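You operate a simulated robot arm through the tools that you are given. There is no shell and no other tool. Be economical: measure what you need, move in short steps, check, and stop when the job is done.

Carry out the task below with a simulated robot arm. There is one attempt and no reset: what you move stays moved.

TASK
Oil the tops of the clamped bar and of the rail, then free the bar.
Fine: one pump stroke on the grey sponge; sponge back in its tray; disc to FREE.

It is judged by the outcome, as a careful person would: the job done as asked, and still so three seconds after it is handed in. It fails if anything else is knocked over, pushed out of place, dropped, spilled or broken.

THE ROBOT
A 7-joint arm with a two-finger parallel gripper, fixed in place. Base frame: the origin is at the foot of the arm, x ahead of it, y to its left, z up; the work surface is at about z = 0.004. Lengths are in m, angles in rad, forces in N, time in s.
With the tool pointing down near the work surface it reaches from about 0.24 to 0.62 m from the base axis. Its first joint turns from -1.152 to 1.152 rad. Payload 2.6 kg.
Tool frame: the origin (TCP) lies between the finger pads and is the grasp point; the fingertips stand 0.03 m ahead of it; z points along the fingers, y is the line along which they close. Largest opening 0.094 m; finger width 0.028, thickness 0.01; the body of the gripper, 0.05 by 0.096 m, starts 0.055 m behind the TCP.
Orientation is that of the tool frame in the base frame, as [roll, pitch, yaw] about the fixed x, y, z axes, in that order (R = Rz(yaw) Ry(pitch) Rx(roll)). With the fingers straight down and closing along the base's y, the tool's x points along the base's -x, its y along +y and its z along -z.

THE INTERFACE
- The arm moves only by the tool apply_moves. Its argument "rows" is one flat list of numbers, 7 for each row, row after row: the shift along the base's x, y, z in m, then the turn, a rotation vector about the base's x, y, z in degrees, then the closure, from 0 (fully open) to 1 (shut). In form: [x, y, z, rx, ry, rz, gripper, x, y, z, rx, ry, rz, gripper, ...]. A call has 1 to 10 rows; each row is the pose to reach, as a shift and turn from the pose commanded when the call began. A row lasts 0.2 s, in which the tool goes at most 0.05 m and 0.15 rad; a call with a longer step from one row to the next is refused whole, and so is a gripper value outside its range. A pose out of reach is approached as far as the arm can. The call stops where the force on the tool passes 40 N (or 10 N more than at its start, if that is more) or the arm is blocked; 0.2 s more then pass. The fingers move at their own pace (about 0.072 m/s each) and stop on an object; they squeeze with about 38 N. The grip force told is the motor's: it shows also when the fingers shut on nothing. Time passes only in rows, and 0.2 s behind the last, so rows that repeat a pose let the fingers close. The reply holds the time, the measured pose of the TCP, the force on the tool along the base axes, the opening and the grip force, in the units named above and with some noise.
- Cameras (640 x 400 px; columns grow to the right, rows downward): "scene" is fixed at [0.0569, 0.4464, 0.5811]; the picture's right is [-0.55, -0.84, 0.00], its down [-0.42, 0.28, -0.86] and it looks along [0.72, -0.47, -0.51] (base axes); focal length 322 px, centre (320, 200). "wrist" rides on the gripper at [0.076, 0.014, -0.102] in the tool frame; the picture's right is [-0.18, 0.98, 0.00], its down [-0.75, -0.14, -0.64] and it looks along [-0.63, -0.12, 0.77] (tool axes); focal length 243 px, centre (320, 200). There is no depth. A picture from a camera that has moved, and an enlarged one, comes with that camera's place and axes in the base frame and with its lens. The place of the scene camera against the robot may be out by one fixed shift of up to 0.012 m in any direction.
- snapshot(camera): a new picture of that camera. No time passes.
- close_up(camera, box): a new picture of the part [left, top, right, bottom] of that camera's present view, enlarged. No time passes.
- finish_job(): hands the job in; it is judged then, once.

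Work in short steps. Places have to be worked out from the pictures, the camera data and where the tool is seen: move nearer, look again, correct. Check each grasp and each placing, and mend what went wrong. You have 120 turns and 84 pictures in all, those below and enlarged ones among them. Open the gripper and draw the arm clear of the work before you hand the job in, unless the task says otherwise; then end with one line.

The tools are called after "Emit:" as name(argument=value, ...) on one line, values as JSON. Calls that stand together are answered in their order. apply_moves: Moves the arm, as the interface text tells. Its arguments: {"type":"object","properties":{"rows":{"type":"array","items":{"type":"number"}}},"required":["rows"]} The other tools are called the same way: snapshot (camera) takes a picture; close_up (camera, box) takes an enlarged picture of a part of a camera's view; finish_job () hands the job in.

At the start:

```text
time_s: 0.0
tool_pos: [0.3609, -0.0066, 0.3941]
tool_rot: [-3.14, 0.0, -3.141]
ft_force: [-0.2, -0.7, 0.2]
gripper_width: 0.0941
gripper_force: 0.0
```

scene: 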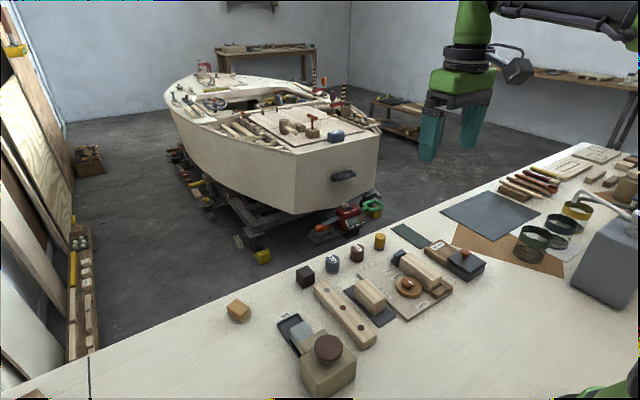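
wrist: 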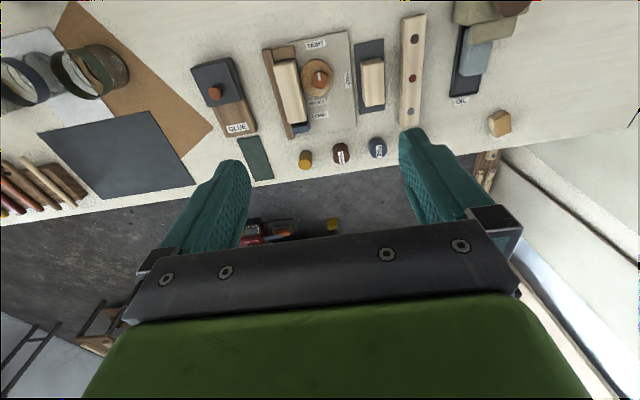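

I begin by enlarging the work area in both views to identify the parts.

Emit:
close_up(camera="scene", box=[220, 210, 500, 400])

Emit:
close_up(camera="wrist", box=[180, 0, 540, 190])

```text
2.11 times, centred on (360, 305) of scene
camera zoom: at [0.0569, 0.4464, 0.5811], right [-0.55, -0.84, 0.0], down [-0.42, 0.28, -0.86], along [0.72, -0.47, -0.51], focal length 677 px, centre (236, -21)
```

zoom: 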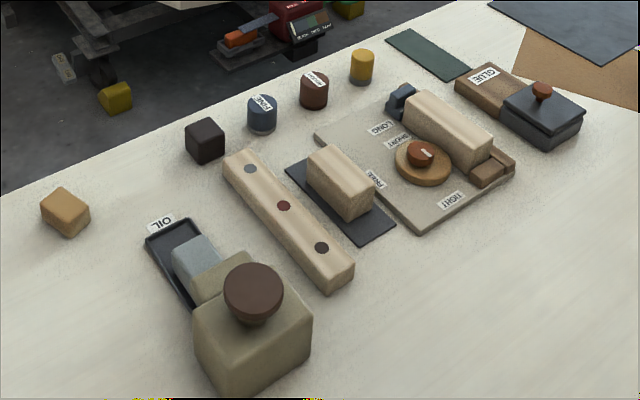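

```text
1.78 times, centred on (360, 95) of wrist
camera zoom: at [0.2846, 0.008, 0.4948], right [0.18, 0.98, 0.0], down [0.75, -0.14, 0.64], along [0.63, -0.12, -0.77], focal length 431 px, centre (249, 387)
```

zoom: 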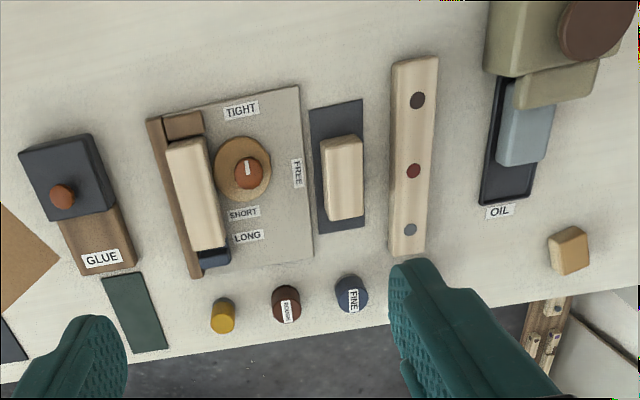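

The pump (khaki, brown knob), the OIL tray with the grey sponge, the rail with dots and the clamp plate are visible. I move closer above the pump side for measuring.

Emit:
apply_moves(rows=[-0.015, 0.04, -0.02, 0, 0, 0, 0, -0.03, 0.08, -0.04, 0, 0, 0, 0, -0.045, 0.12, -0.06, 0, 0, 0, 0, -0.06, 0.16, -0.08, 0, 0, 0, 0])

Emit:
snapshot(camera="wrist")

```text
time_s: 1.0
tool_pos: [0.3011, 0.1548, 0.3131]
tool_rot: [3.141, 0.0, 3.14]
ft_force: [-0.1, 1.2, 0.4]
gripper_width: 0.0938
gripper_force: 0.1
```

```text
79 pictures are left
camera wrist: at [0.2237, 0.1684, 0.4151], right [0.19, 0.98, 0.0], down [0.75, -0.14, 0.64], along [0.63, -0.12, -0.77], focal length 243 px, centre (320, 200)
```

wrist: 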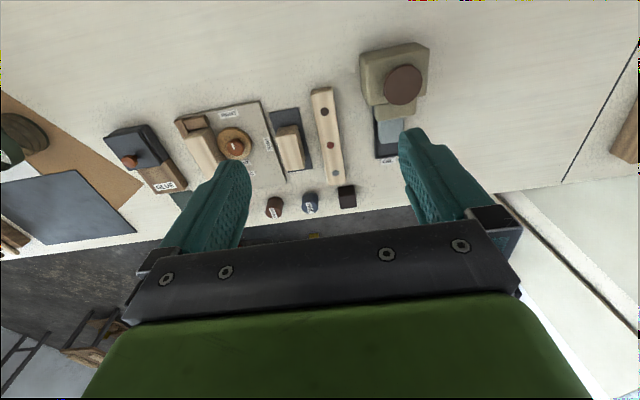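

I zoom onto both the pump/tray and the clamp for measurement.

Emit:
close_up(camera="wrist", box=[300, 30, 460, 170])

Emit:
close_up(camera="wrist", box=[100, 70, 360, 220])

Emit:
close_up(camera="scene", box=[260, 290, 400, 400])

Emit:
close_up(camera="scene", box=[340, 220, 500, 330])

```text
2.86 times, centred on (380, 100) of wrist
camera zoom: at [0.2237, 0.1684, 0.4151], right [0.19, 0.98, 0.0], down [0.75, -0.14, 0.64], along [0.63, -0.12, -0.77], focal length 693 px, centre (149, 486)
```

zoom: 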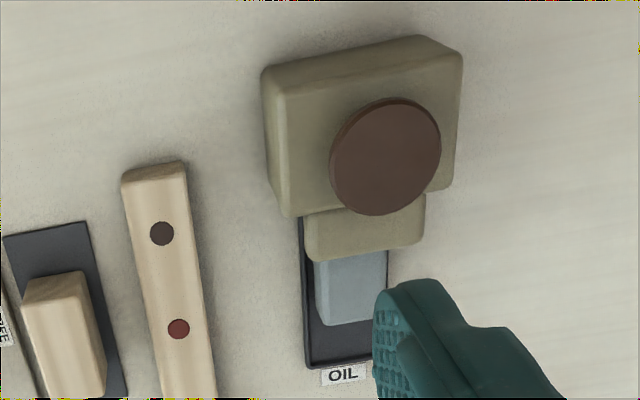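

```text
2.46 times, centred on (230, 145) of wrist
camera zoom: at [0.2237, 0.1684, 0.4151], right [0.19, 0.98, 0.0], down [0.75, -0.14, 0.64], along [0.63, -0.12, -0.77], focal length 597 px, centre (542, 335)
```

zoom: 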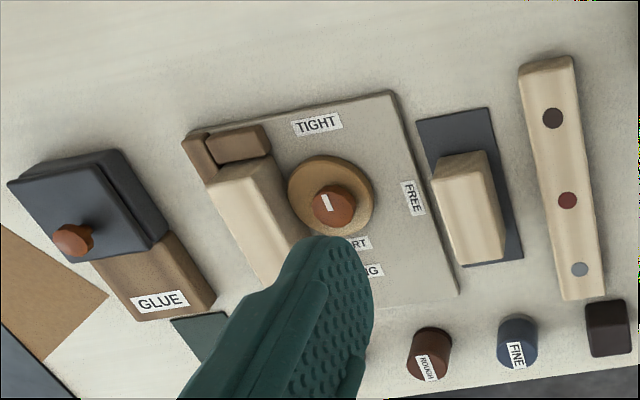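

```text
3.64 times, centred on (330, 345) of scene
camera zoom: at [0.0569, 0.4464, 0.5811], right [-0.55, -0.84, 0.0], down [-0.42, 0.28, -0.86], along [0.72, -0.47, -0.51], focal length 1169 px, centre (284, -327)
```

zoom: 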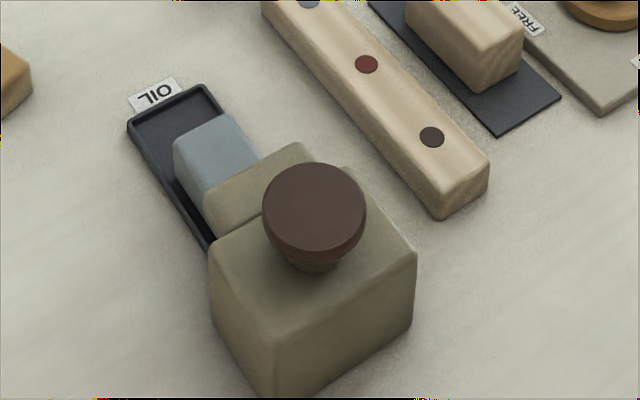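

```text
3.64 times, centred on (420, 275) of scene
camera zoom: at [0.0569, 0.4464, 0.5811], right [-0.55, -0.84, 0.0], down [-0.42, 0.28, -0.86], along [0.72, -0.47, -0.51], focal length 1169 px, centre (-44, -73)
```

zoom: 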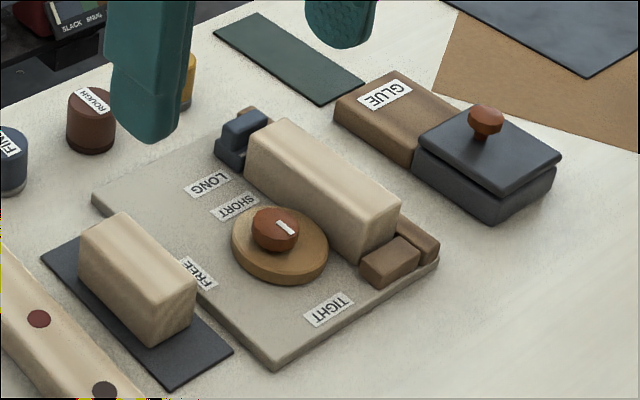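

Pump knob is about (0.32, 0.25, 0.11), tray and rail run along x. I go above the pump, closing the fingers, and re-measure.

Emit:
apply_moves(rows=[0, 0.045, -0.015, 0, 0, 0, 0.3, 0, 0.09, -0.03, 0, 0, 0, 0.6, 0, 0.095, -0.07, 0, 0, 0, 1, 0, 0.095, -0.1, 0, 0, 0, 1, 0, 0.095, -0.1, 0, 0, 0, 1, 0, 0.095, -0.1, 0, 0, 0, 1])

Emit:
snapshot(camera="wrist")

Emit:
snapshot(camera="scene")

```text
time_s: 2.4
tool_pos: [0.2995, 0.2504, 0.2136]
tool_rot: [3.14, 0.001, -3.141]
ft_force: [0.3, -0.5, 0.8]
gripper_width: 0.0
gripper_force: 33.2
```

```text
74 pictures are left
camera wrist: at [0.2241, 0.2634, 0.3149], right [0.18, 0.98, 0.0], down [0.75, -0.14, 0.64], along [0.63, -0.12, -0.77], focal length 243 px, centre (320, 200)
```

wrist: 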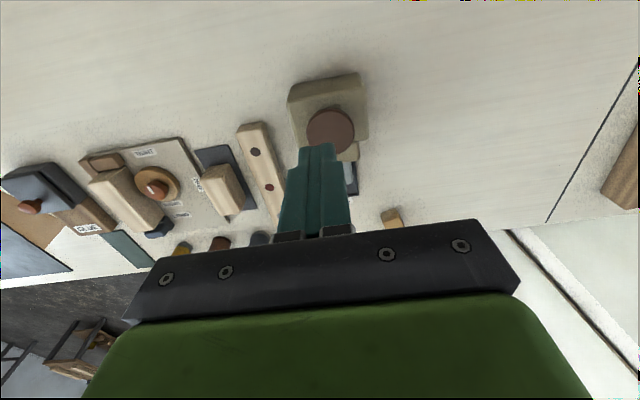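

```text
73 pictures are left
```

scene: 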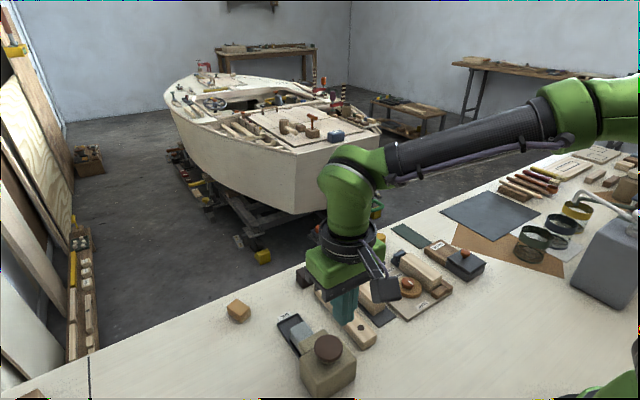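

Two wrist rays agree: knob top centre ≈ (0.326, 0.255, 0.087). I move over it with tips a little above.

Emit:
apply_moves(rows=[0.026, 0.004, -0.02, 0, 0, 0, 1, 0.026, 0.004, -0.06, 0, 0, 0, 1, 0.026, 0.004, -0.075, 0, 0, 0, 1])

Emit:
close_up(camera="scene", box=[260, 280, 420, 400])

Emit:
close_up(camera="wrist", box=[240, 100, 420, 220])

```text
time_s: 3.2
tool_pos: [0.3256, 0.2533, 0.1379]
tool_rot: [3.14, 0.0, -3.14]
ft_force: [-0.2, 0.7, 0.0]
gripper_width: 0.0
gripper_force: 33.0
```

```text
3.33 times, centred on (340, 340) of scene
camera zoom: at [0.0569, 0.4464, 0.5811], right [-0.55, -0.84, 0.0], down [-0.42, 0.28, -0.86], along [0.72, -0.47, -0.51], focal length 1072 px, centre (253, -267)
```

zoom: 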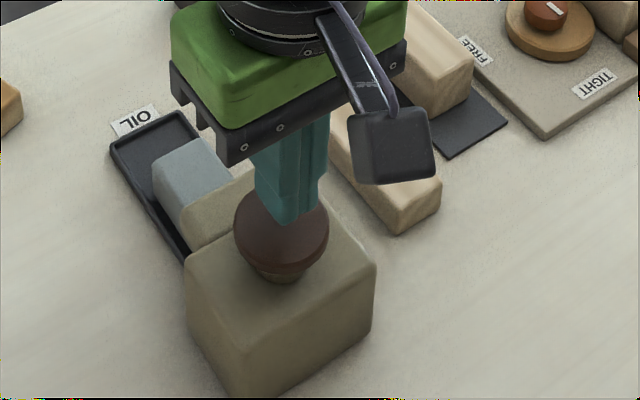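

```text
3.33 times, centred on (330, 160) of wrist
camera zoom: at [0.2499, 0.2674, 0.2391], right [0.18, 0.98, 0.0], down [0.75, -0.14, 0.64], along [0.63, -0.12, -0.77], focal length 809 px, centre (287, 333)
```

zoom: 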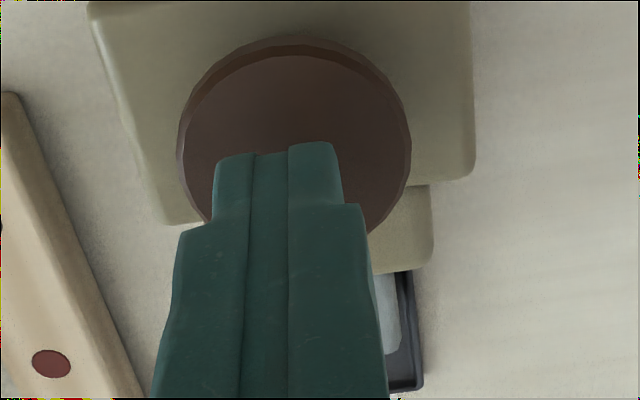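

Aligned with the knob; I press down gradually in one stroke, watching the force.

Emit:
apply_moves(rows=[0, 0.001, -0.01, 0, 0, 0, 1, 0, 0.001, -0.017, 0, 0, 0, 1, 0, 0.001, -0.021, 0, 0, 0, 1, 0, 0.001, -0.025, 0, 0, 0, 1, 0, 0.001, -0.028, 0, 0, 0, 1])

```text
time_s: 4.4
tool_pos: [0.3274, 0.254, 0.1111]
tool_rot: [-3.141, -0.001, 3.141]
ft_force: [-2.1, -2.7, 6.4]
gripper_width: 0.0
gripper_force: 33.3
```

Contact made (6 N at z≈0.111). I continue pressing down until it bottoms out.

Emit:
apply_moves(rows=[0, 0, -0.003, 0, 0, 0, 1, 0, 0, -0.006, 0, 0, 0, 1, 0, 0, -0.009, 0, 0, 0, 1, 0, 0, -0.012, 0, 0, 0, 1])

Emit:
close_up(camera="scene", box=[260, 280, 420, 400])

```text
time_s: 5.0
tool_pos: [0.3274, 0.2555, 0.1078]
tool_rot: [3.138, 0.004, 3.139]
ft_force: [-4.1, -3.6, 20.6]
gripper_width: 0.0001
gripper_force: 33.1
stopped in row 3: the force on the tool passed its limit (the readings are from after the stop); the commanded pose is now the measured one
```

```text
3.33 times, centred on (340, 340) of scene
camera zoom: at [0.0568, 0.4463, 0.5812], right [-0.55, -0.84, 0.0], down [-0.42, 0.28, -0.86], along [0.72, -0.47, -0.51], focal length 1072 px, centre (253, -267)
```

zoom: 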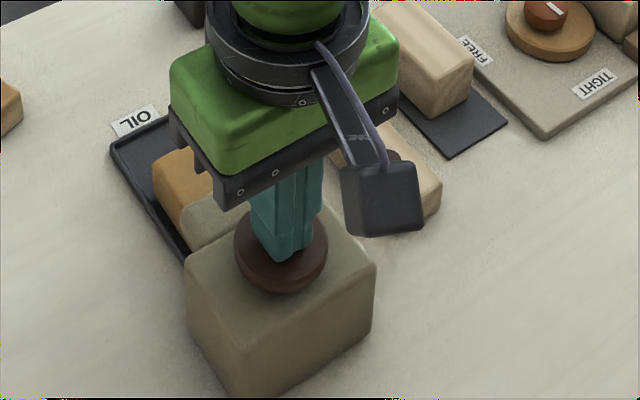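

The stroke bottomed and the sponge turned amber: oiled once. I lift straight off, then open and look at the sponge from further back.

Emit:
apply_moves(rows=[0, 0, 0.03, 0, 0, 0, 1, 0, 0, 0.075, 0, 0, 0, 1, 0.02, 0, 0.12, 0, 0, 0, 0.6, 0.05, 0, 0.15, 0, 0, 0, 0.4, 0.05, 0, 0.15, 0, 0, 0, 0.4])

Emit:
snapshot(camera="wrist")

Emit:
close_up(camera="scene", box=[260, 280, 420, 400])

```text
time_s: 6.2
tool_pos: [0.3774, 0.2556, 0.2592]
tool_rot: [-3.142, 0.003, 3.139]
ft_force: [0.5, 0.2, -0.8]
gripper_width: 0.0563
gripper_force: 0.1
```

```text
69 pictures are left
camera wrist: at [0.3001, 0.2692, 0.3605], right [0.19, 0.98, 0.0], down [0.75, -0.14, 0.64], along [0.63, -0.12, -0.77], focal length 243 px, centre (320, 200)
```

wrist: 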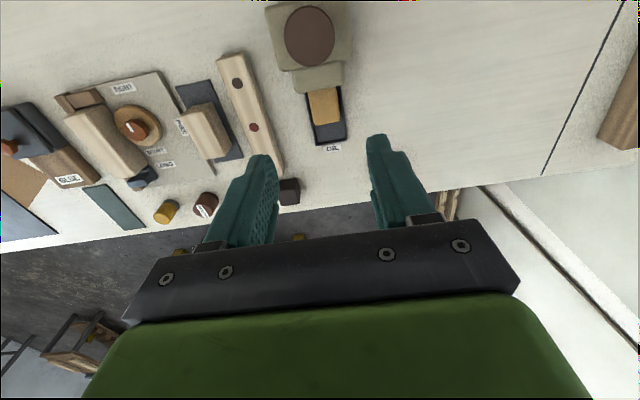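

```text
3.33 times, centred on (340, 340) of scene
camera zoom: at [0.0569, 0.4464, 0.5811], right [-0.55, -0.84, 0.0], down [-0.42, 0.28, -0.86], along [0.72, -0.47, -0.51], focal length 1072 px, centre (253, -267)
```

zoom: 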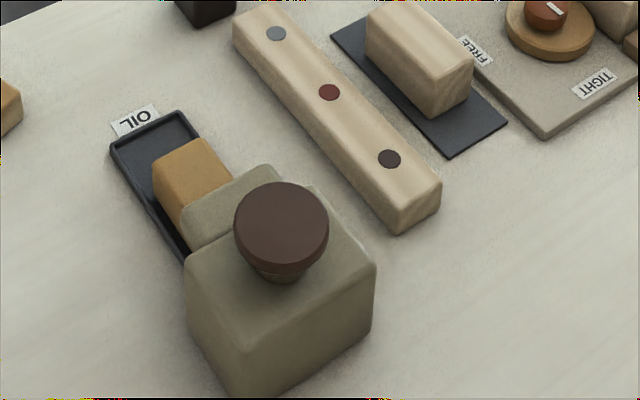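

Emit:
close_up(camera="wrist", box=[260, 40, 390, 160])

```text
3.33 times, centred on (325, 100) of wrist
camera zoom: at [0.3001, 0.2692, 0.3605], right [0.19, 0.98, 0.0], down [0.75, -0.14, 0.64], along [0.63, -0.12, -0.77], focal length 809 px, centre (303, 533)
```

zoom: 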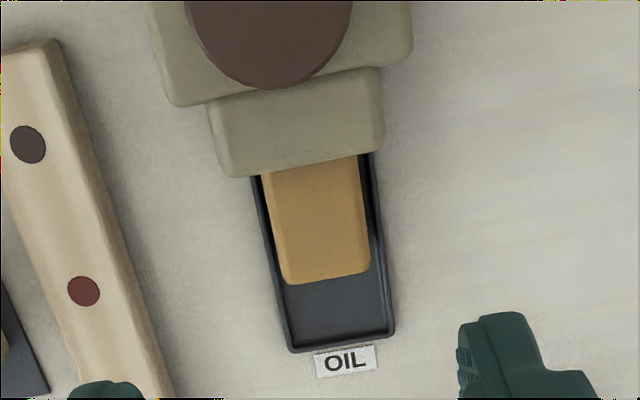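

The sponge is ~36 mm wide, centred y≈0.253, its front at x≈0.434, top z≈0.03, tray rim ≈0.014. I approach above its front half with the gripper part-open.

Emit:
apply_moves(rows=[0.02, -0.001, -0.04, 0, 0, 0, 0.3, 0.041, -0.0025, -0.08, 0, 0, 0, 0.3, 0.041, -0.0025, -0.125, 0, 0, 0, 0.3, 0.041, -0.0025, -0.16, 0, 0, 0, 0.3, 0.041, -0.0025, -0.18, 0, 0, 0, 0.3])

Emit:
snapshot(camera="wrist")

Emit:
close_up(camera="scene", box=[240, 270, 400, 390])

```text
time_s: 7.4
tool_pos: [0.4191, 0.2545, 0.0754]
tool_rot: [3.139, 0.002, 3.14]
ft_force: [-0.2, 0.0, -0.9]
gripper_width: 0.0659
gripper_force: 0.2
```

```text
66 pictures are left
camera wrist: at [0.3409, 0.2666, 0.1777], right [0.19, 0.98, 0.0], down [0.75, -0.14, 0.64], along [0.63, -0.12, -0.77], focal length 243 px, centre (320, 200)
```

wrist: 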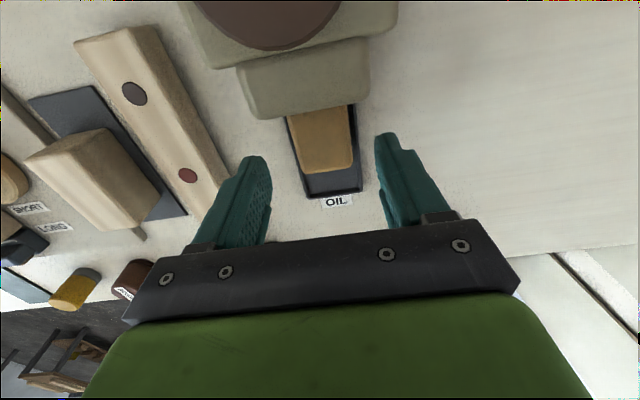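

```text
3.33 times, centred on (320, 330) of scene
camera zoom: at [0.0569, 0.4464, 0.5811], right [-0.55, -0.84, 0.0], down [-0.42, 0.28, -0.86], along [0.72, -0.47, -0.51], focal length 1072 px, centre (320, -233)
```

zoom: 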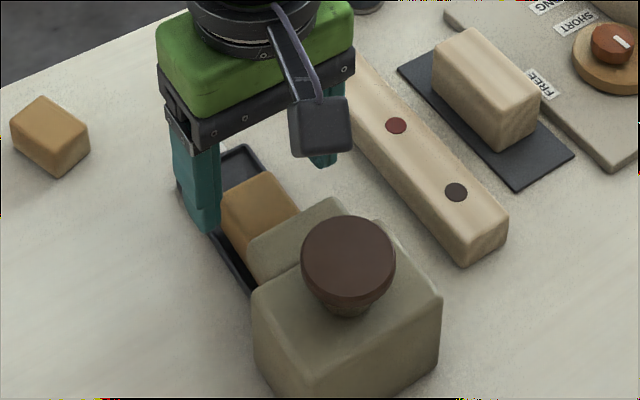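

Alignment is good. I descend so the tips are just above the tray rim and close gently on the sponge.

Emit:
apply_moves(rows=[0.001, 0, -0.014, 0, 0, 0, 0.3, 0.001, 0, -0.0275, 0, 0, 0, 0.3, 0.001, 0, -0.0275, 0, 0, 0, 0.7, 0.001, 0, -0.0275, 0, 0, 0, 0.75, 0.001, 0, -0.0275, 0, 0, 0, 0.75])

Emit:
close_up(camera="wrist", box=[180, 60, 460, 240])

Emit:
close_up(camera="scene", box=[240, 270, 400, 390])

```text
time_s: 8.6
tool_pos: [0.4186, 0.2525, 0.0488]
tool_rot: [3.14, 0.002, 3.138]
ft_force: [-0.5, -0.2, -0.3]
gripper_width: 0.0366
gripper_force: 38.4
```

```text
2.22 times, centred on (320, 150) of wrist
camera zoom: at [0.3426, 0.2659, 0.1505], right [0.19, 0.98, 0.0], down [0.75, -0.14, 0.64], along [0.63, -0.12, -0.77], focal length 539 px, centre (320, 311)
```

zoom: 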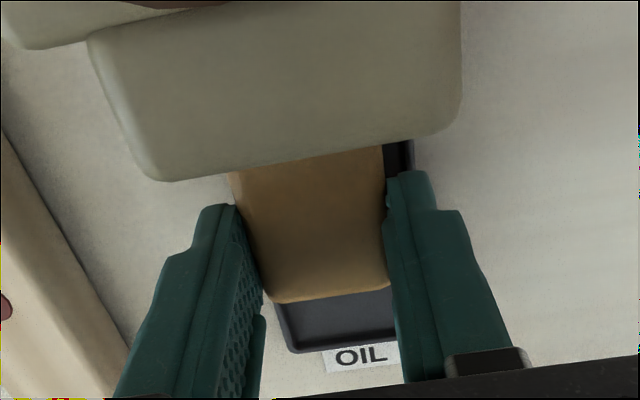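

```text
3.33 times, centred on (320, 330) of scene
camera zoom: at [0.0569, 0.4464, 0.5811], right [-0.55, -0.84, 0.0], down [-0.42, 0.28, -0.86], along [0.72, -0.47, -0.51], focal length 1072 px, centre (320, -233)
```

zoom: 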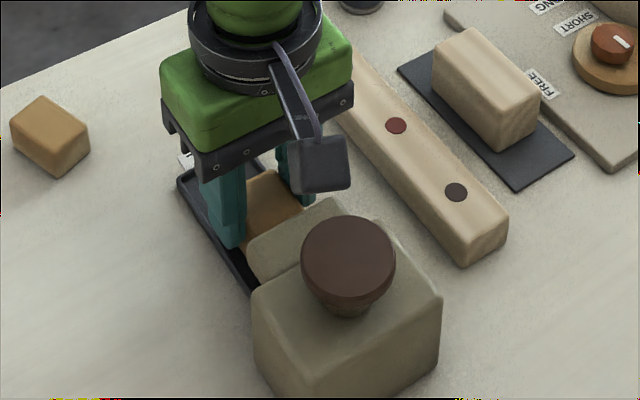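

Firm grip (36.6 mm, 38 N). I slide the sponge forward out from below the spout with only a slight lift, watching force.

Emit:
apply_moves(rows=[0.0, 0, 0.002, 0, 0, 0, 0.75, 0.012, 0, 0.002, 0, 0, 0, 0.75, 0.024, 0, 0.003, 0, 0, 0, 0.75])

Emit:
close_up(camera="wrist", box=[180, 60, 460, 240])

Emit:
close_up(camera="scene", box=[240, 270, 400, 390])

```text
time_s: 9.4
tool_pos: [0.4425, 0.2531, 0.0523]
tool_rot: [3.14, 0.001, 3.138]
ft_force: [-0.2, -1.6, -0.5]
gripper_width: 0.0367
gripper_force: 37.9
```

```text
2.22 times, centred on (320, 150) of wrist
camera zoom: at [0.3665, 0.2658, 0.1541], right [0.19, 0.98, 0.0], down [0.75, -0.14, 0.64], along [0.63, -0.12, -0.77], focal length 539 px, centre (320, 311)
```

zoom: 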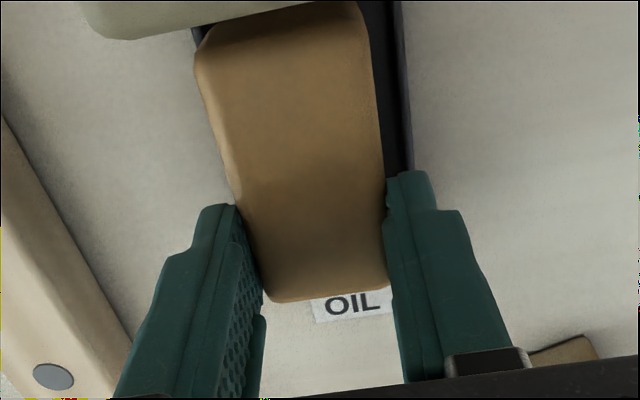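

```text
3.33 times, centred on (320, 330) of scene
camera zoom: at [0.0568, 0.4464, 0.5811], right [-0.55, -0.84, 0.0], down [-0.42, 0.28, -0.86], along [0.72, -0.47, -0.51], focal length 1072 px, centre (320, -233)
```

zoom: 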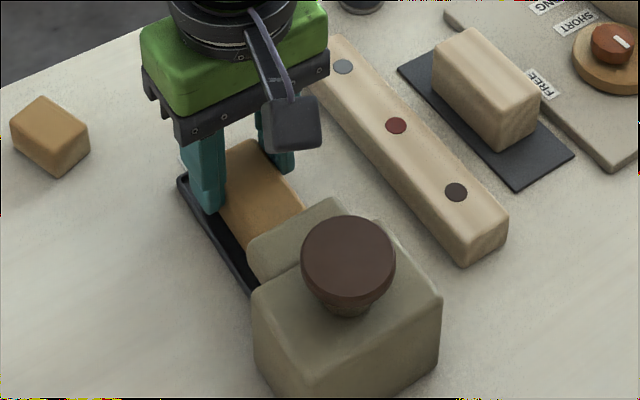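

The sponge (~68 mm long) is now about clear of the spout. I move a touch more forward and lift it out slowly.

Emit:
apply_moves(rows=[0.004, 0, 0.003, 0, 0, 0, 0.75, 0.01, 0, 0.01, 0, 0, 0, 0.75, 0.02, 0, 0.02, 0, 0, 0, 0.75, 0.02, 0, 0.06, 0, 0, 0, 0.75])

Emit:
snapshot(camera="scene")

Emit:
snapshot(camera="wrist")

```text
time_s: 10.4
tool_pos: [0.463, 0.2503, 0.1123]
tool_rot: [3.14, -0.001, 3.14]
ft_force: [0.6, -0.6, 0.1]
gripper_width: 0.0366
gripper_force: 38.2
```

```text
60 pictures are left
```

scene: 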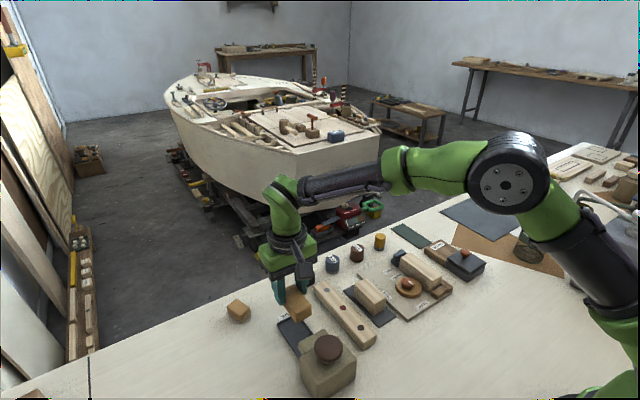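

```text
59 pictures are left
camera wrist: at [0.3868, 0.2649, 0.2142], right [0.19, 0.98, 0.0], down [0.75, -0.14, 0.64], along [0.63, -0.12, -0.77], focal length 243 px, centre (320, 200)
```

wrist: 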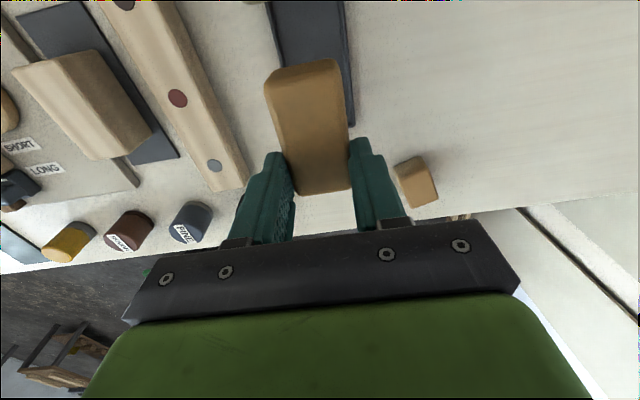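

Sponge held with its bottom ~42 mm below TCP. The dots place the rail at y≈0.149, x≈0.333–0.514, top z≈0.026. I move over its near end, staying high.

Emit:
apply_moves(rows=[0, -0.045, 0, 0, 0, 0, 0.75, 0, -0.09, 0, 0, 0, 0, 0.75, -0.02, -0.102, 0, 0, 0, 0, 0.75, -0.06, -0.102, 0, 0, 0, 0, 0.75, -0.077, -0.102, -0.015, 0, 0, 0, 0.75, -0.077, -0.102, -0.03, 0, 0, 0, 0.75])

Emit:
snapshot(camera="wrist")

Emit:
close_up(camera="scene", box=[260, 250, 460, 390])

```text
time_s: 11.8
tool_pos: [0.3847, 0.1504, 0.082]
tool_rot: [3.141, 0.002, 3.14]
ft_force: [-0.6, -0.5, -0.5]
gripper_width: 0.0369
gripper_force: 38.0
```

```text
58 pictures are left
camera wrist: at [0.3088, 0.1641, 0.1839], right [0.19, 0.98, 0.0], down [0.75, -0.14, 0.64], along [0.63, -0.12, -0.77], focal length 243 px, centre (320, 200)
```

wrist: 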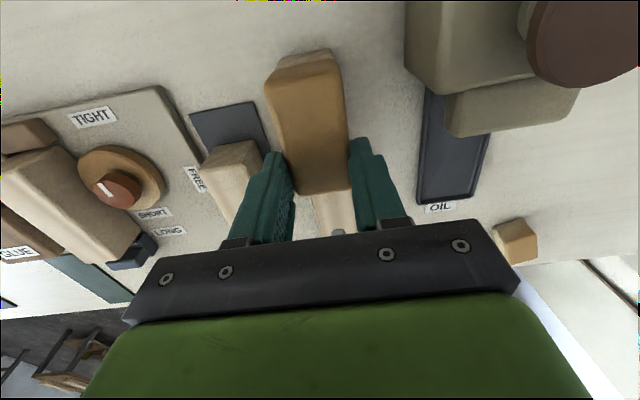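

```text
2.86 times, centred on (360, 320) of scene
camera zoom: at [0.0568, 0.4464, 0.5811], right [-0.55, -0.84, 0.0], down [-0.42, 0.28, -0.86], along [0.72, -0.47, -0.51], focal length 919 px, centre (206, -143)
```

zoom: 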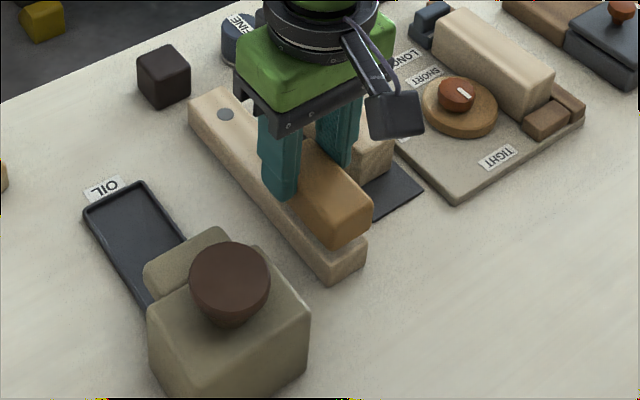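

Well aligned over the rail's near end. I lower slowly for light contact.

Emit:
apply_moves(rows=[0, -0.001, -0.006, 0, 0, 0, 0.75, 0, -0.001, -0.01, 0, 0, 0, 0.75, 0, -0.001, -0.012, 0, 0, 0, 0.75, 0, -0.001, -0.0135, 0, 0, 0, 0.75])

```text
time_s: 12.8
tool_pos: [0.3861, 0.1485, 0.0694]
tool_rot: [3.138, 0.002, 3.138]
ft_force: [-6.0, -2.3, 23.0]
gripper_width: 0.0362
gripper_force: 37.7
```

Contact with 23 N, more than needed; I back off 0.8 mm.

Emit:
apply_moves(rows=[0, 0, 0.0008, 0, 0, 0, 0.75])

Emit:
close_up(camera="scene", box=[260, 250, 460, 390])

```text
time_s: 13.2
tool_pos: [0.3866, 0.1494, 0.0707]
tool_rot: [3.139, 0.003, 3.139]
ft_force: [-1.5, -1.4, 20.7]
gripper_width: 0.0365
gripper_force: 38.0
```

```text
2.86 times, centred on (360, 320) of scene
camera zoom: at [0.0568, 0.4464, 0.5812], right [-0.55, -0.84, 0.0], down [-0.42, 0.28, -0.86], along [0.72, -0.47, -0.51], focal length 919 px, centre (206, -143)
```

zoom: 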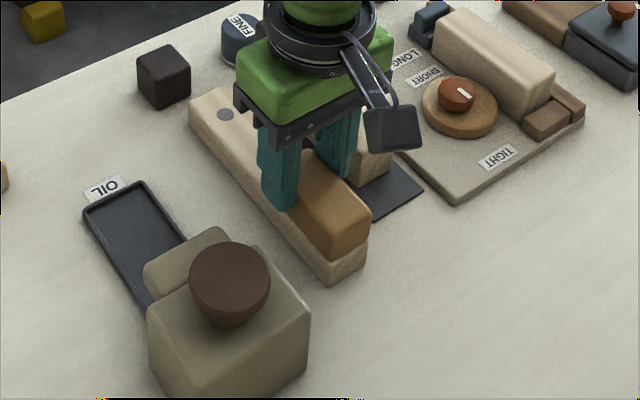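

Still 20 N; raise a little further for a light wipe.

Emit:
apply_moves(rows=[0, 0, 0.001, 0, 0, 0, 0.75])

```text
time_s: 13.6
tool_pos: [0.3865, 0.1492, 0.0702]
tool_rot: [3.141, 0.002, -3.141]
ft_force: [3.3, 0.8, 7.5]
gripper_width: 0.0365
gripper_force: 38.1
```

Now ~7.5 N. I wipe: slightly back to the near end, then forward along x.

Emit:
apply_moves(rows=[-0.006, 0, 0, 0, 0, 0, 0.75, 0.006, 0, 0, 0, 0, 0, 0.75, 0.02, 0, 0, 0, 0, 0, 0.75, 0.035, 0, 0, 0, 0, 0, 0.75])

Emit:
snapshot(camera="scene")

```text
time_s: 14.6
tool_pos: [0.4202, 0.1497, 0.0704]
tool_rot: [3.141, 0.002, 3.141]
ft_force: [-2.1, 0.2, 3.4]
gripper_width: 0.0366
gripper_force: 38.8
```

```text
55 pictures are left
```

scene: 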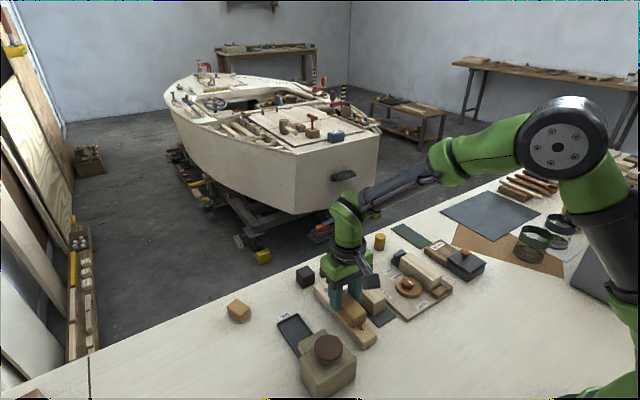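

Emit:
close_up(camera="scene", box=[290, 260, 410, 360])

Emit:
close_up(camera="wrist", box=[220, 0, 440, 200])

```text
4.00 times, centred on (350, 310) of scene
camera zoom: at [0.0568, 0.4464, 0.5811], right [-0.55, -0.84, 0.0], down [-0.42, 0.28, -0.86], along [0.72, -0.47, -0.51], focal length 1286 px, centre (200, -240)
```

zoom: 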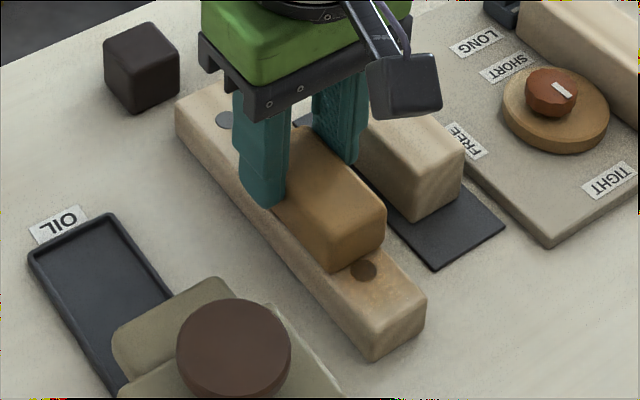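

```text
2.00 times, centred on (330, 100) of wrist
camera zoom: at [0.3445, 0.1628, 0.1722], right [0.19, 0.98, 0.0], down [0.75, -0.14, 0.64], along [0.63, -0.12, -0.77], focal length 485 px, centre (300, 400)
```

zoom: 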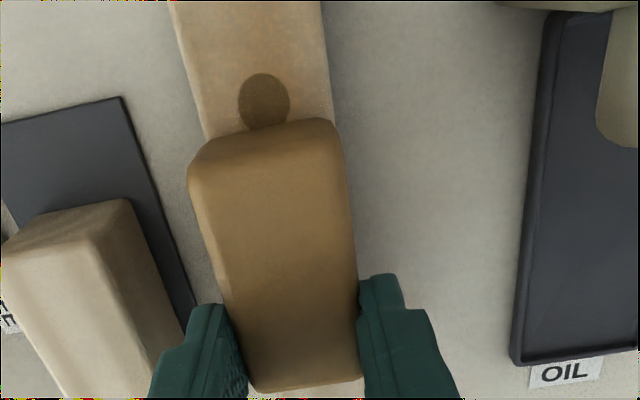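

The wiped part is visibly oiled, edges barely lighter. I continue to the far end, keeping light pressure.

Emit:
apply_moves(rows=[0.015, 0, -0.0005, 0, 0, 0, 0.75, 0.03, 0, -0.0005, 0, 0, 0, 0.75, 0.045, 0, -0.0005, 0, 0, 0, 0.75, 0.06, 0, -0.0005, 0, 0, 0, 0.75, 0.072, 0, -0.0005, 0, 0, 0, 0.75, 0.083, 0, -0.0005, 0, 0, 0, 0.75])

Emit:
close_up(camera="scene", box=[290, 260, 410, 360])

Emit:
snapshot(camera="wrist")

```text
time_s: 16.0
tool_pos: [0.504, 0.1488, 0.0705]
tool_rot: [3.141, 0.003, 3.139]
ft_force: [-2.5, 0.6, 5.3]
gripper_width: 0.0368
gripper_force: 38.2
```

```text
4.00 times, centred on (350, 310) of scene
camera zoom: at [0.0568, 0.4464, 0.5811], right [-0.55, -0.84, 0.0], down [-0.42, 0.28, -0.86], along [0.72, -0.47, -0.51], focal length 1286 px, centre (200, -240)
```

zoom: 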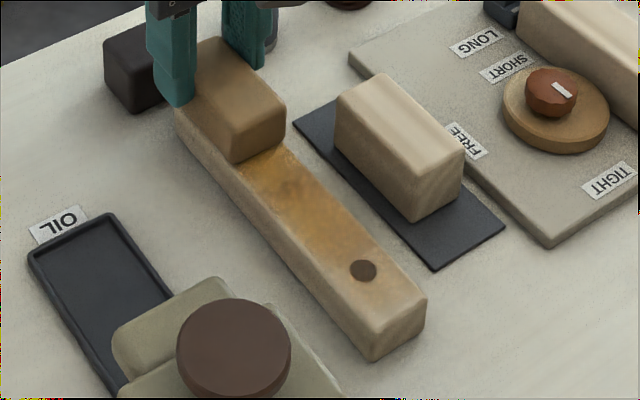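

```text
51 pictures are left
camera wrist: at [0.4276, 0.1632, 0.172], right [0.19, 0.98, 0.0], down [0.75, -0.14, 0.64], along [0.63, -0.12, -0.77], focal length 243 px, centre (320, 200)
```

wrist: 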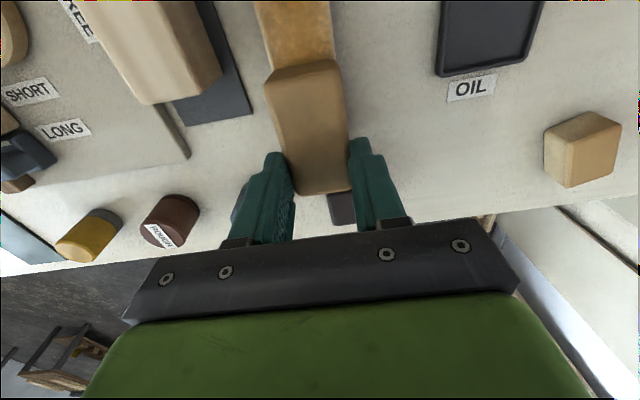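

The near end of the rail is still pale. I wipe back over it, ending with the sponge at the near end.

Emit:
apply_moves(rows=[-0.02, 0, 0, 0, 0, 0, 0.75, -0.04, 0, 0, 0, 0, 0, 0.75, -0.06, 0, 0, 0, 0, 0, 0.75, -0.08, 0, 0, 0, 0, 0, 0.75, -0.095, 0, -0.0003, 0, 0, 0, 0.75, -0.107, 0, -0.0005, 0, 0, 0, 0.75, -0.118, 0, -0.0005, 0, 0, 0, 0.75, -0.13, 0, -0.0005, 0, 0, 0, 0.75])

Emit:
close_up(camera="scene", box=[290, 260, 410, 360])

Emit:
close_up(camera="wrist", box=[220, 0, 440, 200])

```text
time_s: 17.8
tool_pos: [0.3749, 0.1509, 0.07]
tool_rot: [3.14, 0.002, 3.138]
ft_force: [1.8, -0.1, 6.3]
gripper_width: 0.0366
gripper_force: 38.0
```

```text
4.00 times, centred on (350, 310) of scene
camera zoom: at [0.0568, 0.4464, 0.5811], right [-0.55, -0.84, 0.0], down [-0.42, 0.28, -0.86], along [0.72, -0.47, -0.51], focal length 1286 px, centre (200, -240)
```

zoom: 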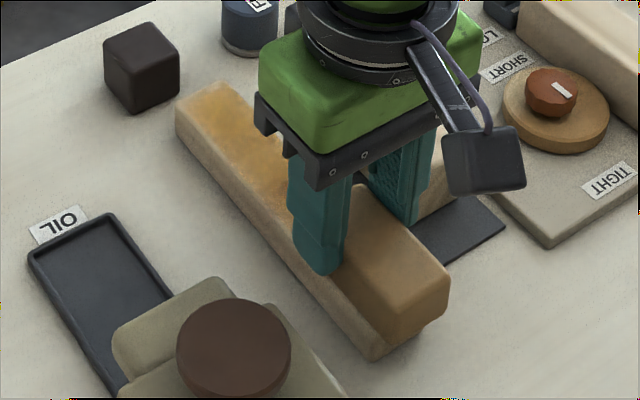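

```text
2.00 times, centred on (330, 100) of wrist
camera zoom: at [0.2972, 0.1632, 0.1719], right [0.19, 0.98, 0.0], down [0.75, -0.14, 0.64], along [0.63, -0.12, -0.77], focal length 485 px, centre (300, 400)
```

zoom: 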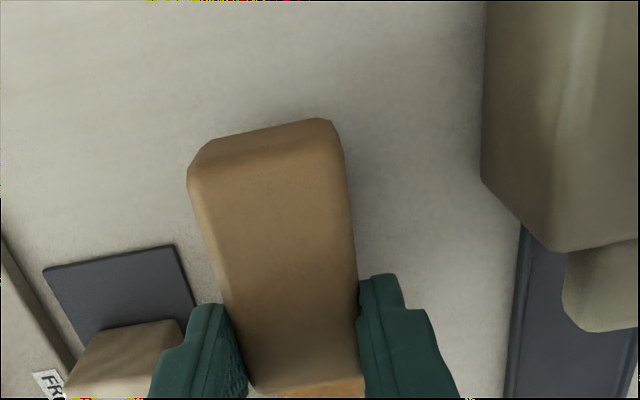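

I lift off and check the rail, also moving sideways toward the bar at height.

Emit:
apply_moves(rows=[0, 0, 0.02, 0, 0, 0, 0.75, 0, 0, 0.06, 0, 0, 0, 0.75, 0.0, -0.04, 0.08, 0, 0, 0, 0.75, 0.0, -0.08, 0.08, 0, 0, 0, 0.75, 0, -0.12, 0.08, 0, 0, 0, 0.75])

Emit:
close_up(camera="scene", box=[290, 230, 490, 370])

Emit:
snapshot(camera="wrist")

```text
time_s: 19.0
tool_pos: [0.3732, 0.0303, 0.151]
tool_rot: [-3.141, 0.002, 3.141]
ft_force: [-0.4, -0.4, -0.4]
gripper_width: 0.0366
gripper_force: 37.8
```

```text
2.86 times, centred on (390, 300) of scene
camera zoom: at [0.0568, 0.4464, 0.5811], right [-0.55, -0.84, 0.0], down [-0.42, 0.28, -0.86], along [0.72, -0.47, -0.51], focal length 919 px, centre (120, -86)
```

zoom: 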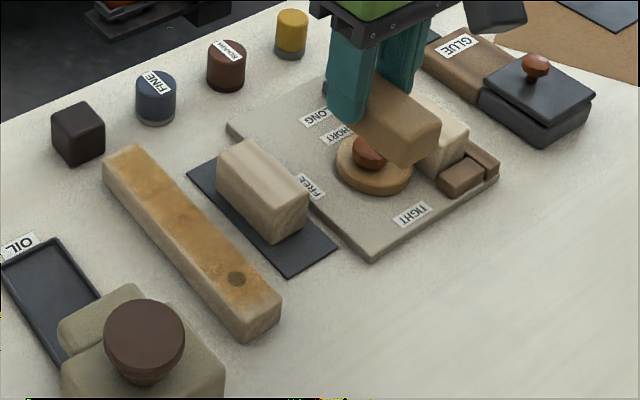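

```text
47 pictures are left
camera wrist: at [0.2974, 0.0432, 0.2523], right [0.18, 0.98, 0.0], down [0.75, -0.14, 0.64], along [0.63, -0.12, -0.77], focal length 243 px, centre (320, 200)
```

wrist: 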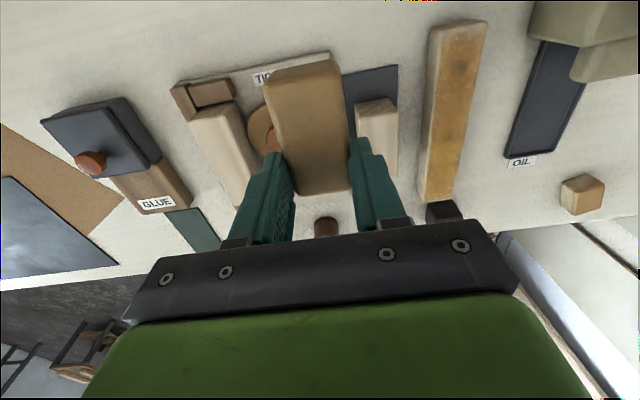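

Emit:
close_up(camera="wrist", box=[400, 10, 520, 220])

Emit:
close_up(camera="wrist", box=[150, 60, 300, 220])

Emit:
close_up(camera="scene", box=[310, 270, 390, 360])

```text
1.90 times, centred on (460, 115) of wrist
camera zoom: at [0.2974, 0.0432, 0.2523], right [0.18, 0.98, 0.0], down [0.75, -0.14, 0.64], along [0.63, -0.12, -0.77], focal length 462 px, centre (53, 362)
```

zoom: 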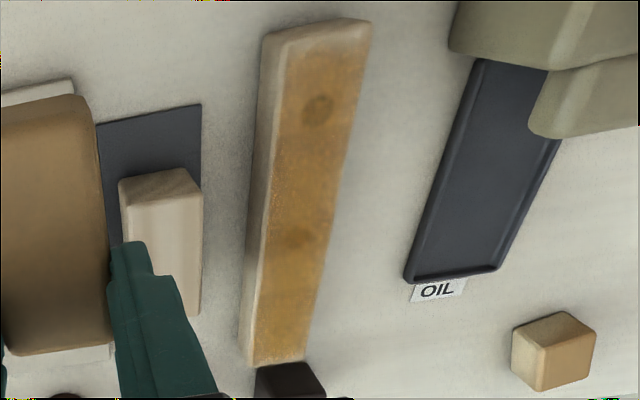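

```text
2.50 times, centred on (225, 140) of wrist
camera zoom: at [0.2974, 0.0432, 0.2523], right [0.18, 0.98, 0.0], down [0.75, -0.14, 0.64], along [0.63, -0.12, -0.77], focal length 606 px, centre (558, 350)
```

zoom: 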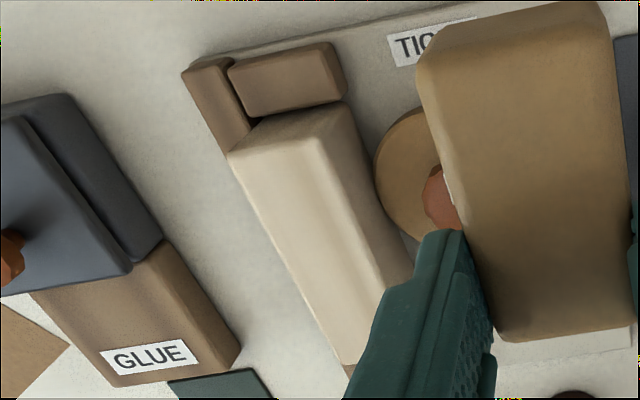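

```text
4.44 times, centred on (350, 315) of scene
camera zoom: at [0.0568, 0.4464, 0.5811], right [-0.55, -0.84, 0.0], down [-0.42, 0.28, -0.86], along [0.72, -0.47, -0.51], focal length 1429 px, centre (187, -311)
```

zoom: 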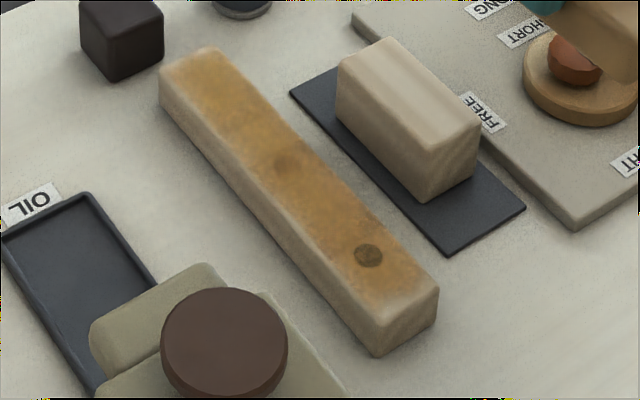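

The rail top is oiled end to end. To triangulate the bar I move to the other side (y≈−0.12), staying high, and view it from there.

Emit:
apply_moves(rows=[-0.01, -0.045, 0.01, 0, 0, 0, 0.75, -0.02, -0.09, 0.02, 0, 0, 0, 0.75, -0.03, -0.135, 0.02, 0, 0, 0, 0.75, -0.03, -0.16, 0.02, 0, 0, 0, 0.75])

Emit:
snapshot(camera="wrist")

Emit:
close_up(camera="scene", box=[360, 220, 480, 320])

```text
time_s: 20.0
tool_pos: [0.3447, -0.1311, 0.1708]
tool_rot: [3.14, 0.001, 3.138]
ft_force: [0.2, 0.7, -0.4]
gripper_width: 0.0368
gripper_force: 38.4
```

```text
43 pictures are left
camera wrist: at [0.268, -0.1178, 0.2709], right [0.19, 0.98, 0.0], down [0.75, -0.14, 0.64], along [0.63, -0.12, -0.77], focal length 243 px, centre (320, 200)
```

wrist: 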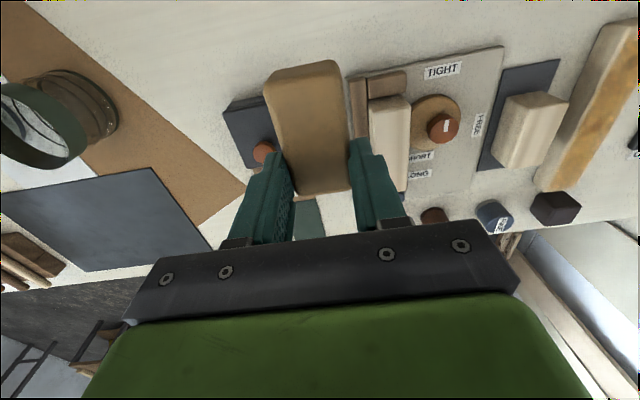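

```text
4.00 times, centred on (420, 270) of scene
camera zoom: at [0.0568, 0.4464, 0.5811], right [-0.55, -0.84, 0.0], down [-0.42, 0.28, -0.86], along [0.72, -0.47, -0.51], focal length 1286 px, centre (-80, -80)
```

zoom: 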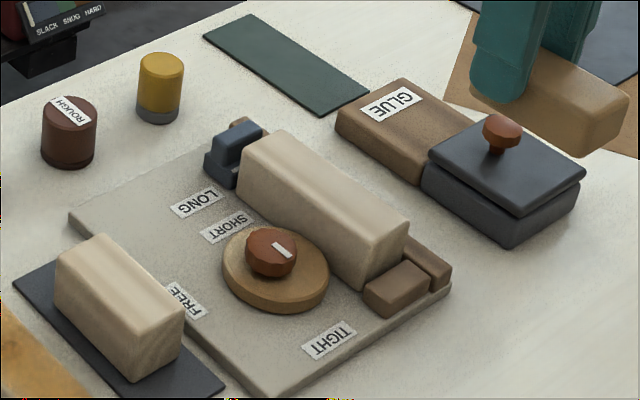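

Emit:
close_up(camera="wrist", box=[330, 40, 490, 200])

```text
2.50 times, centred on (410, 120) of wrist
camera zoom: at [0.268, -0.1178, 0.2709], right [0.19, 0.98, 0.0], down [0.75, -0.14, 0.64], along [0.63, -0.12, -0.77], focal length 606 px, centre (95, 400)
```

zoom: 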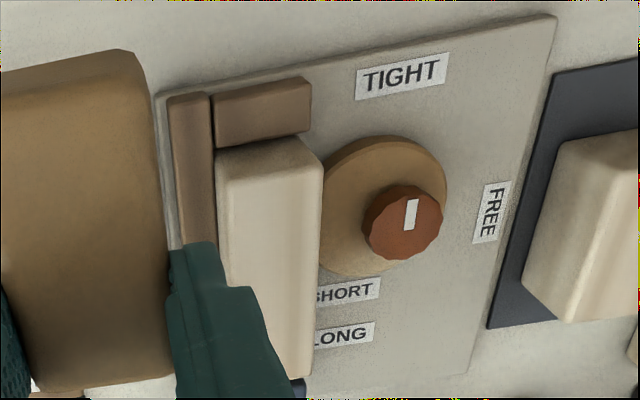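

Triangulated: bar top z≈0.045, x 0.358–0.457, y −0.085…−0.051 (centre −0.068); knob top (0.392, −0.013, 0.032), lower than the bar. I move over the bar and lower to just above it.

Emit:
apply_moves(rows=[0.02, 0.022, -0.01, 0, 0, 0, 0.75, 0.04, 0.044, -0.03, 0, 0, 0, 0.75, 0.055, 0.063, -0.05, 0, 0, 0, 0.75, 0.055, 0.063, -0.07, 0, 0, 0, 0.75, 0.055, 0.063, -0.075, 0, 0, 0, 0.75])

Emit:
close_up(camera="scene", box=[360, 220, 480, 320])

Emit:
close_up(camera="wrist", box=[220, 0, 440, 200])

```text
time_s: 21.2
tool_pos: [0.3999, -0.0678, 0.0959]
tool_rot: [3.141, 0.002, 3.139]
ft_force: [-0.8, 0.0, 3.6]
gripper_width: 0.0365
gripper_force: 37.9
```

```text
4.00 times, centred on (420, 270) of scene
camera zoom: at [0.0568, 0.4464, 0.5811], right [-0.55, -0.84, 0.0], down [-0.42, 0.28, -0.86], along [0.72, -0.47, -0.51], focal length 1286 px, centre (-80, -80)
```

zoom: 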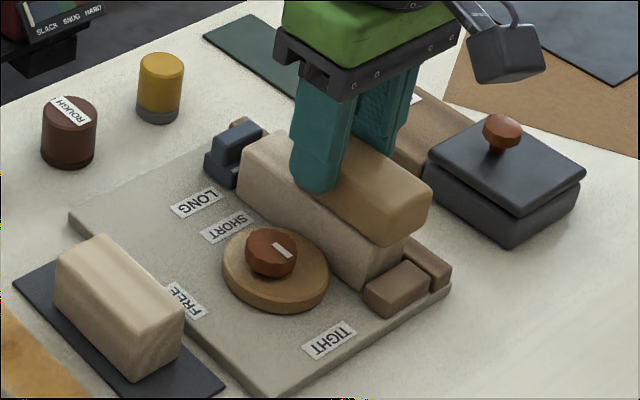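

```text
2.00 times, centred on (330, 100) of wrist
camera zoom: at [0.3233, -0.054, 0.1963], right [0.19, 0.98, 0.0], down [0.75, -0.14, 0.64], along [0.63, -0.12, -0.77], focal length 485 px, centre (300, 400)
```

zoom: 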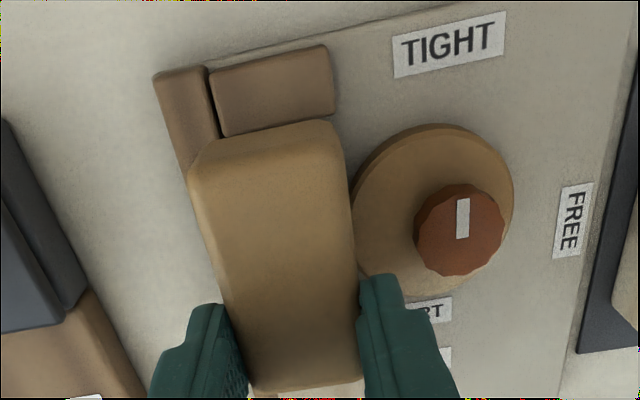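

Contact already at light 3.6 N. I wipe forward and then back along the bar at about this pressure.

Emit:
apply_moves(rows=[-0.012, 0, -0.0005, 0, 0, 0, 0.75, -0.024, 0, -0.0005, 0, 0, 0, 0.75, -0.012, 0, -0.0005, 0, 0, 0, 0.75, 0.002, 0, -0.0005, 0, 0, 0, 0.75, 0.016, 0, -0.0005, 0, 0, 0, 0.75, 0.03, 0, -0.0005, 0, 0, 0, 0.75, 0.044, 0, -0.0005, 0, 0, 0, 0.75, 0.058, 0, -0.0005, 0, 0, 0, 0.75, 0.07, 0, -0.0005, 0, 0, 0, 0.75])

Emit:
close_up(camera="scene", box=[360, 220, 480, 320])

```text
time_s: 23.2
tool_pos: [0.4696, -0.068, 0.094]
tool_rot: [3.139, 0.0, 3.138]
ft_force: [-2.2, -0.3, 5.2]
gripper_width: 0.0365
gripper_force: 38.0
```

```text
4.00 times, centred on (420, 270) of scene
camera zoom: at [0.0568, 0.4464, 0.5811], right [-0.55, -0.84, 0.0], down [-0.42, 0.28, -0.86], along [0.72, -0.47, -0.51], focal length 1286 px, centre (-80, -80)
```

zoom: 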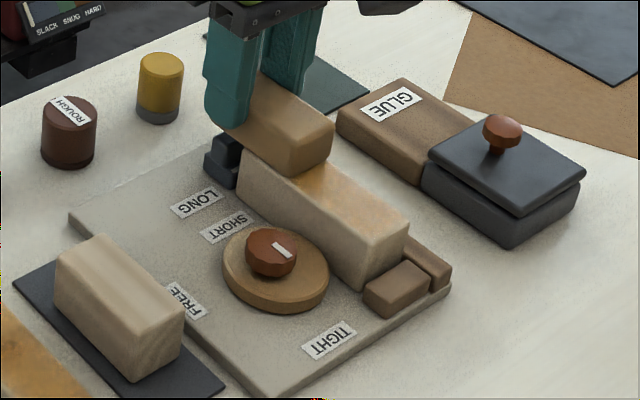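

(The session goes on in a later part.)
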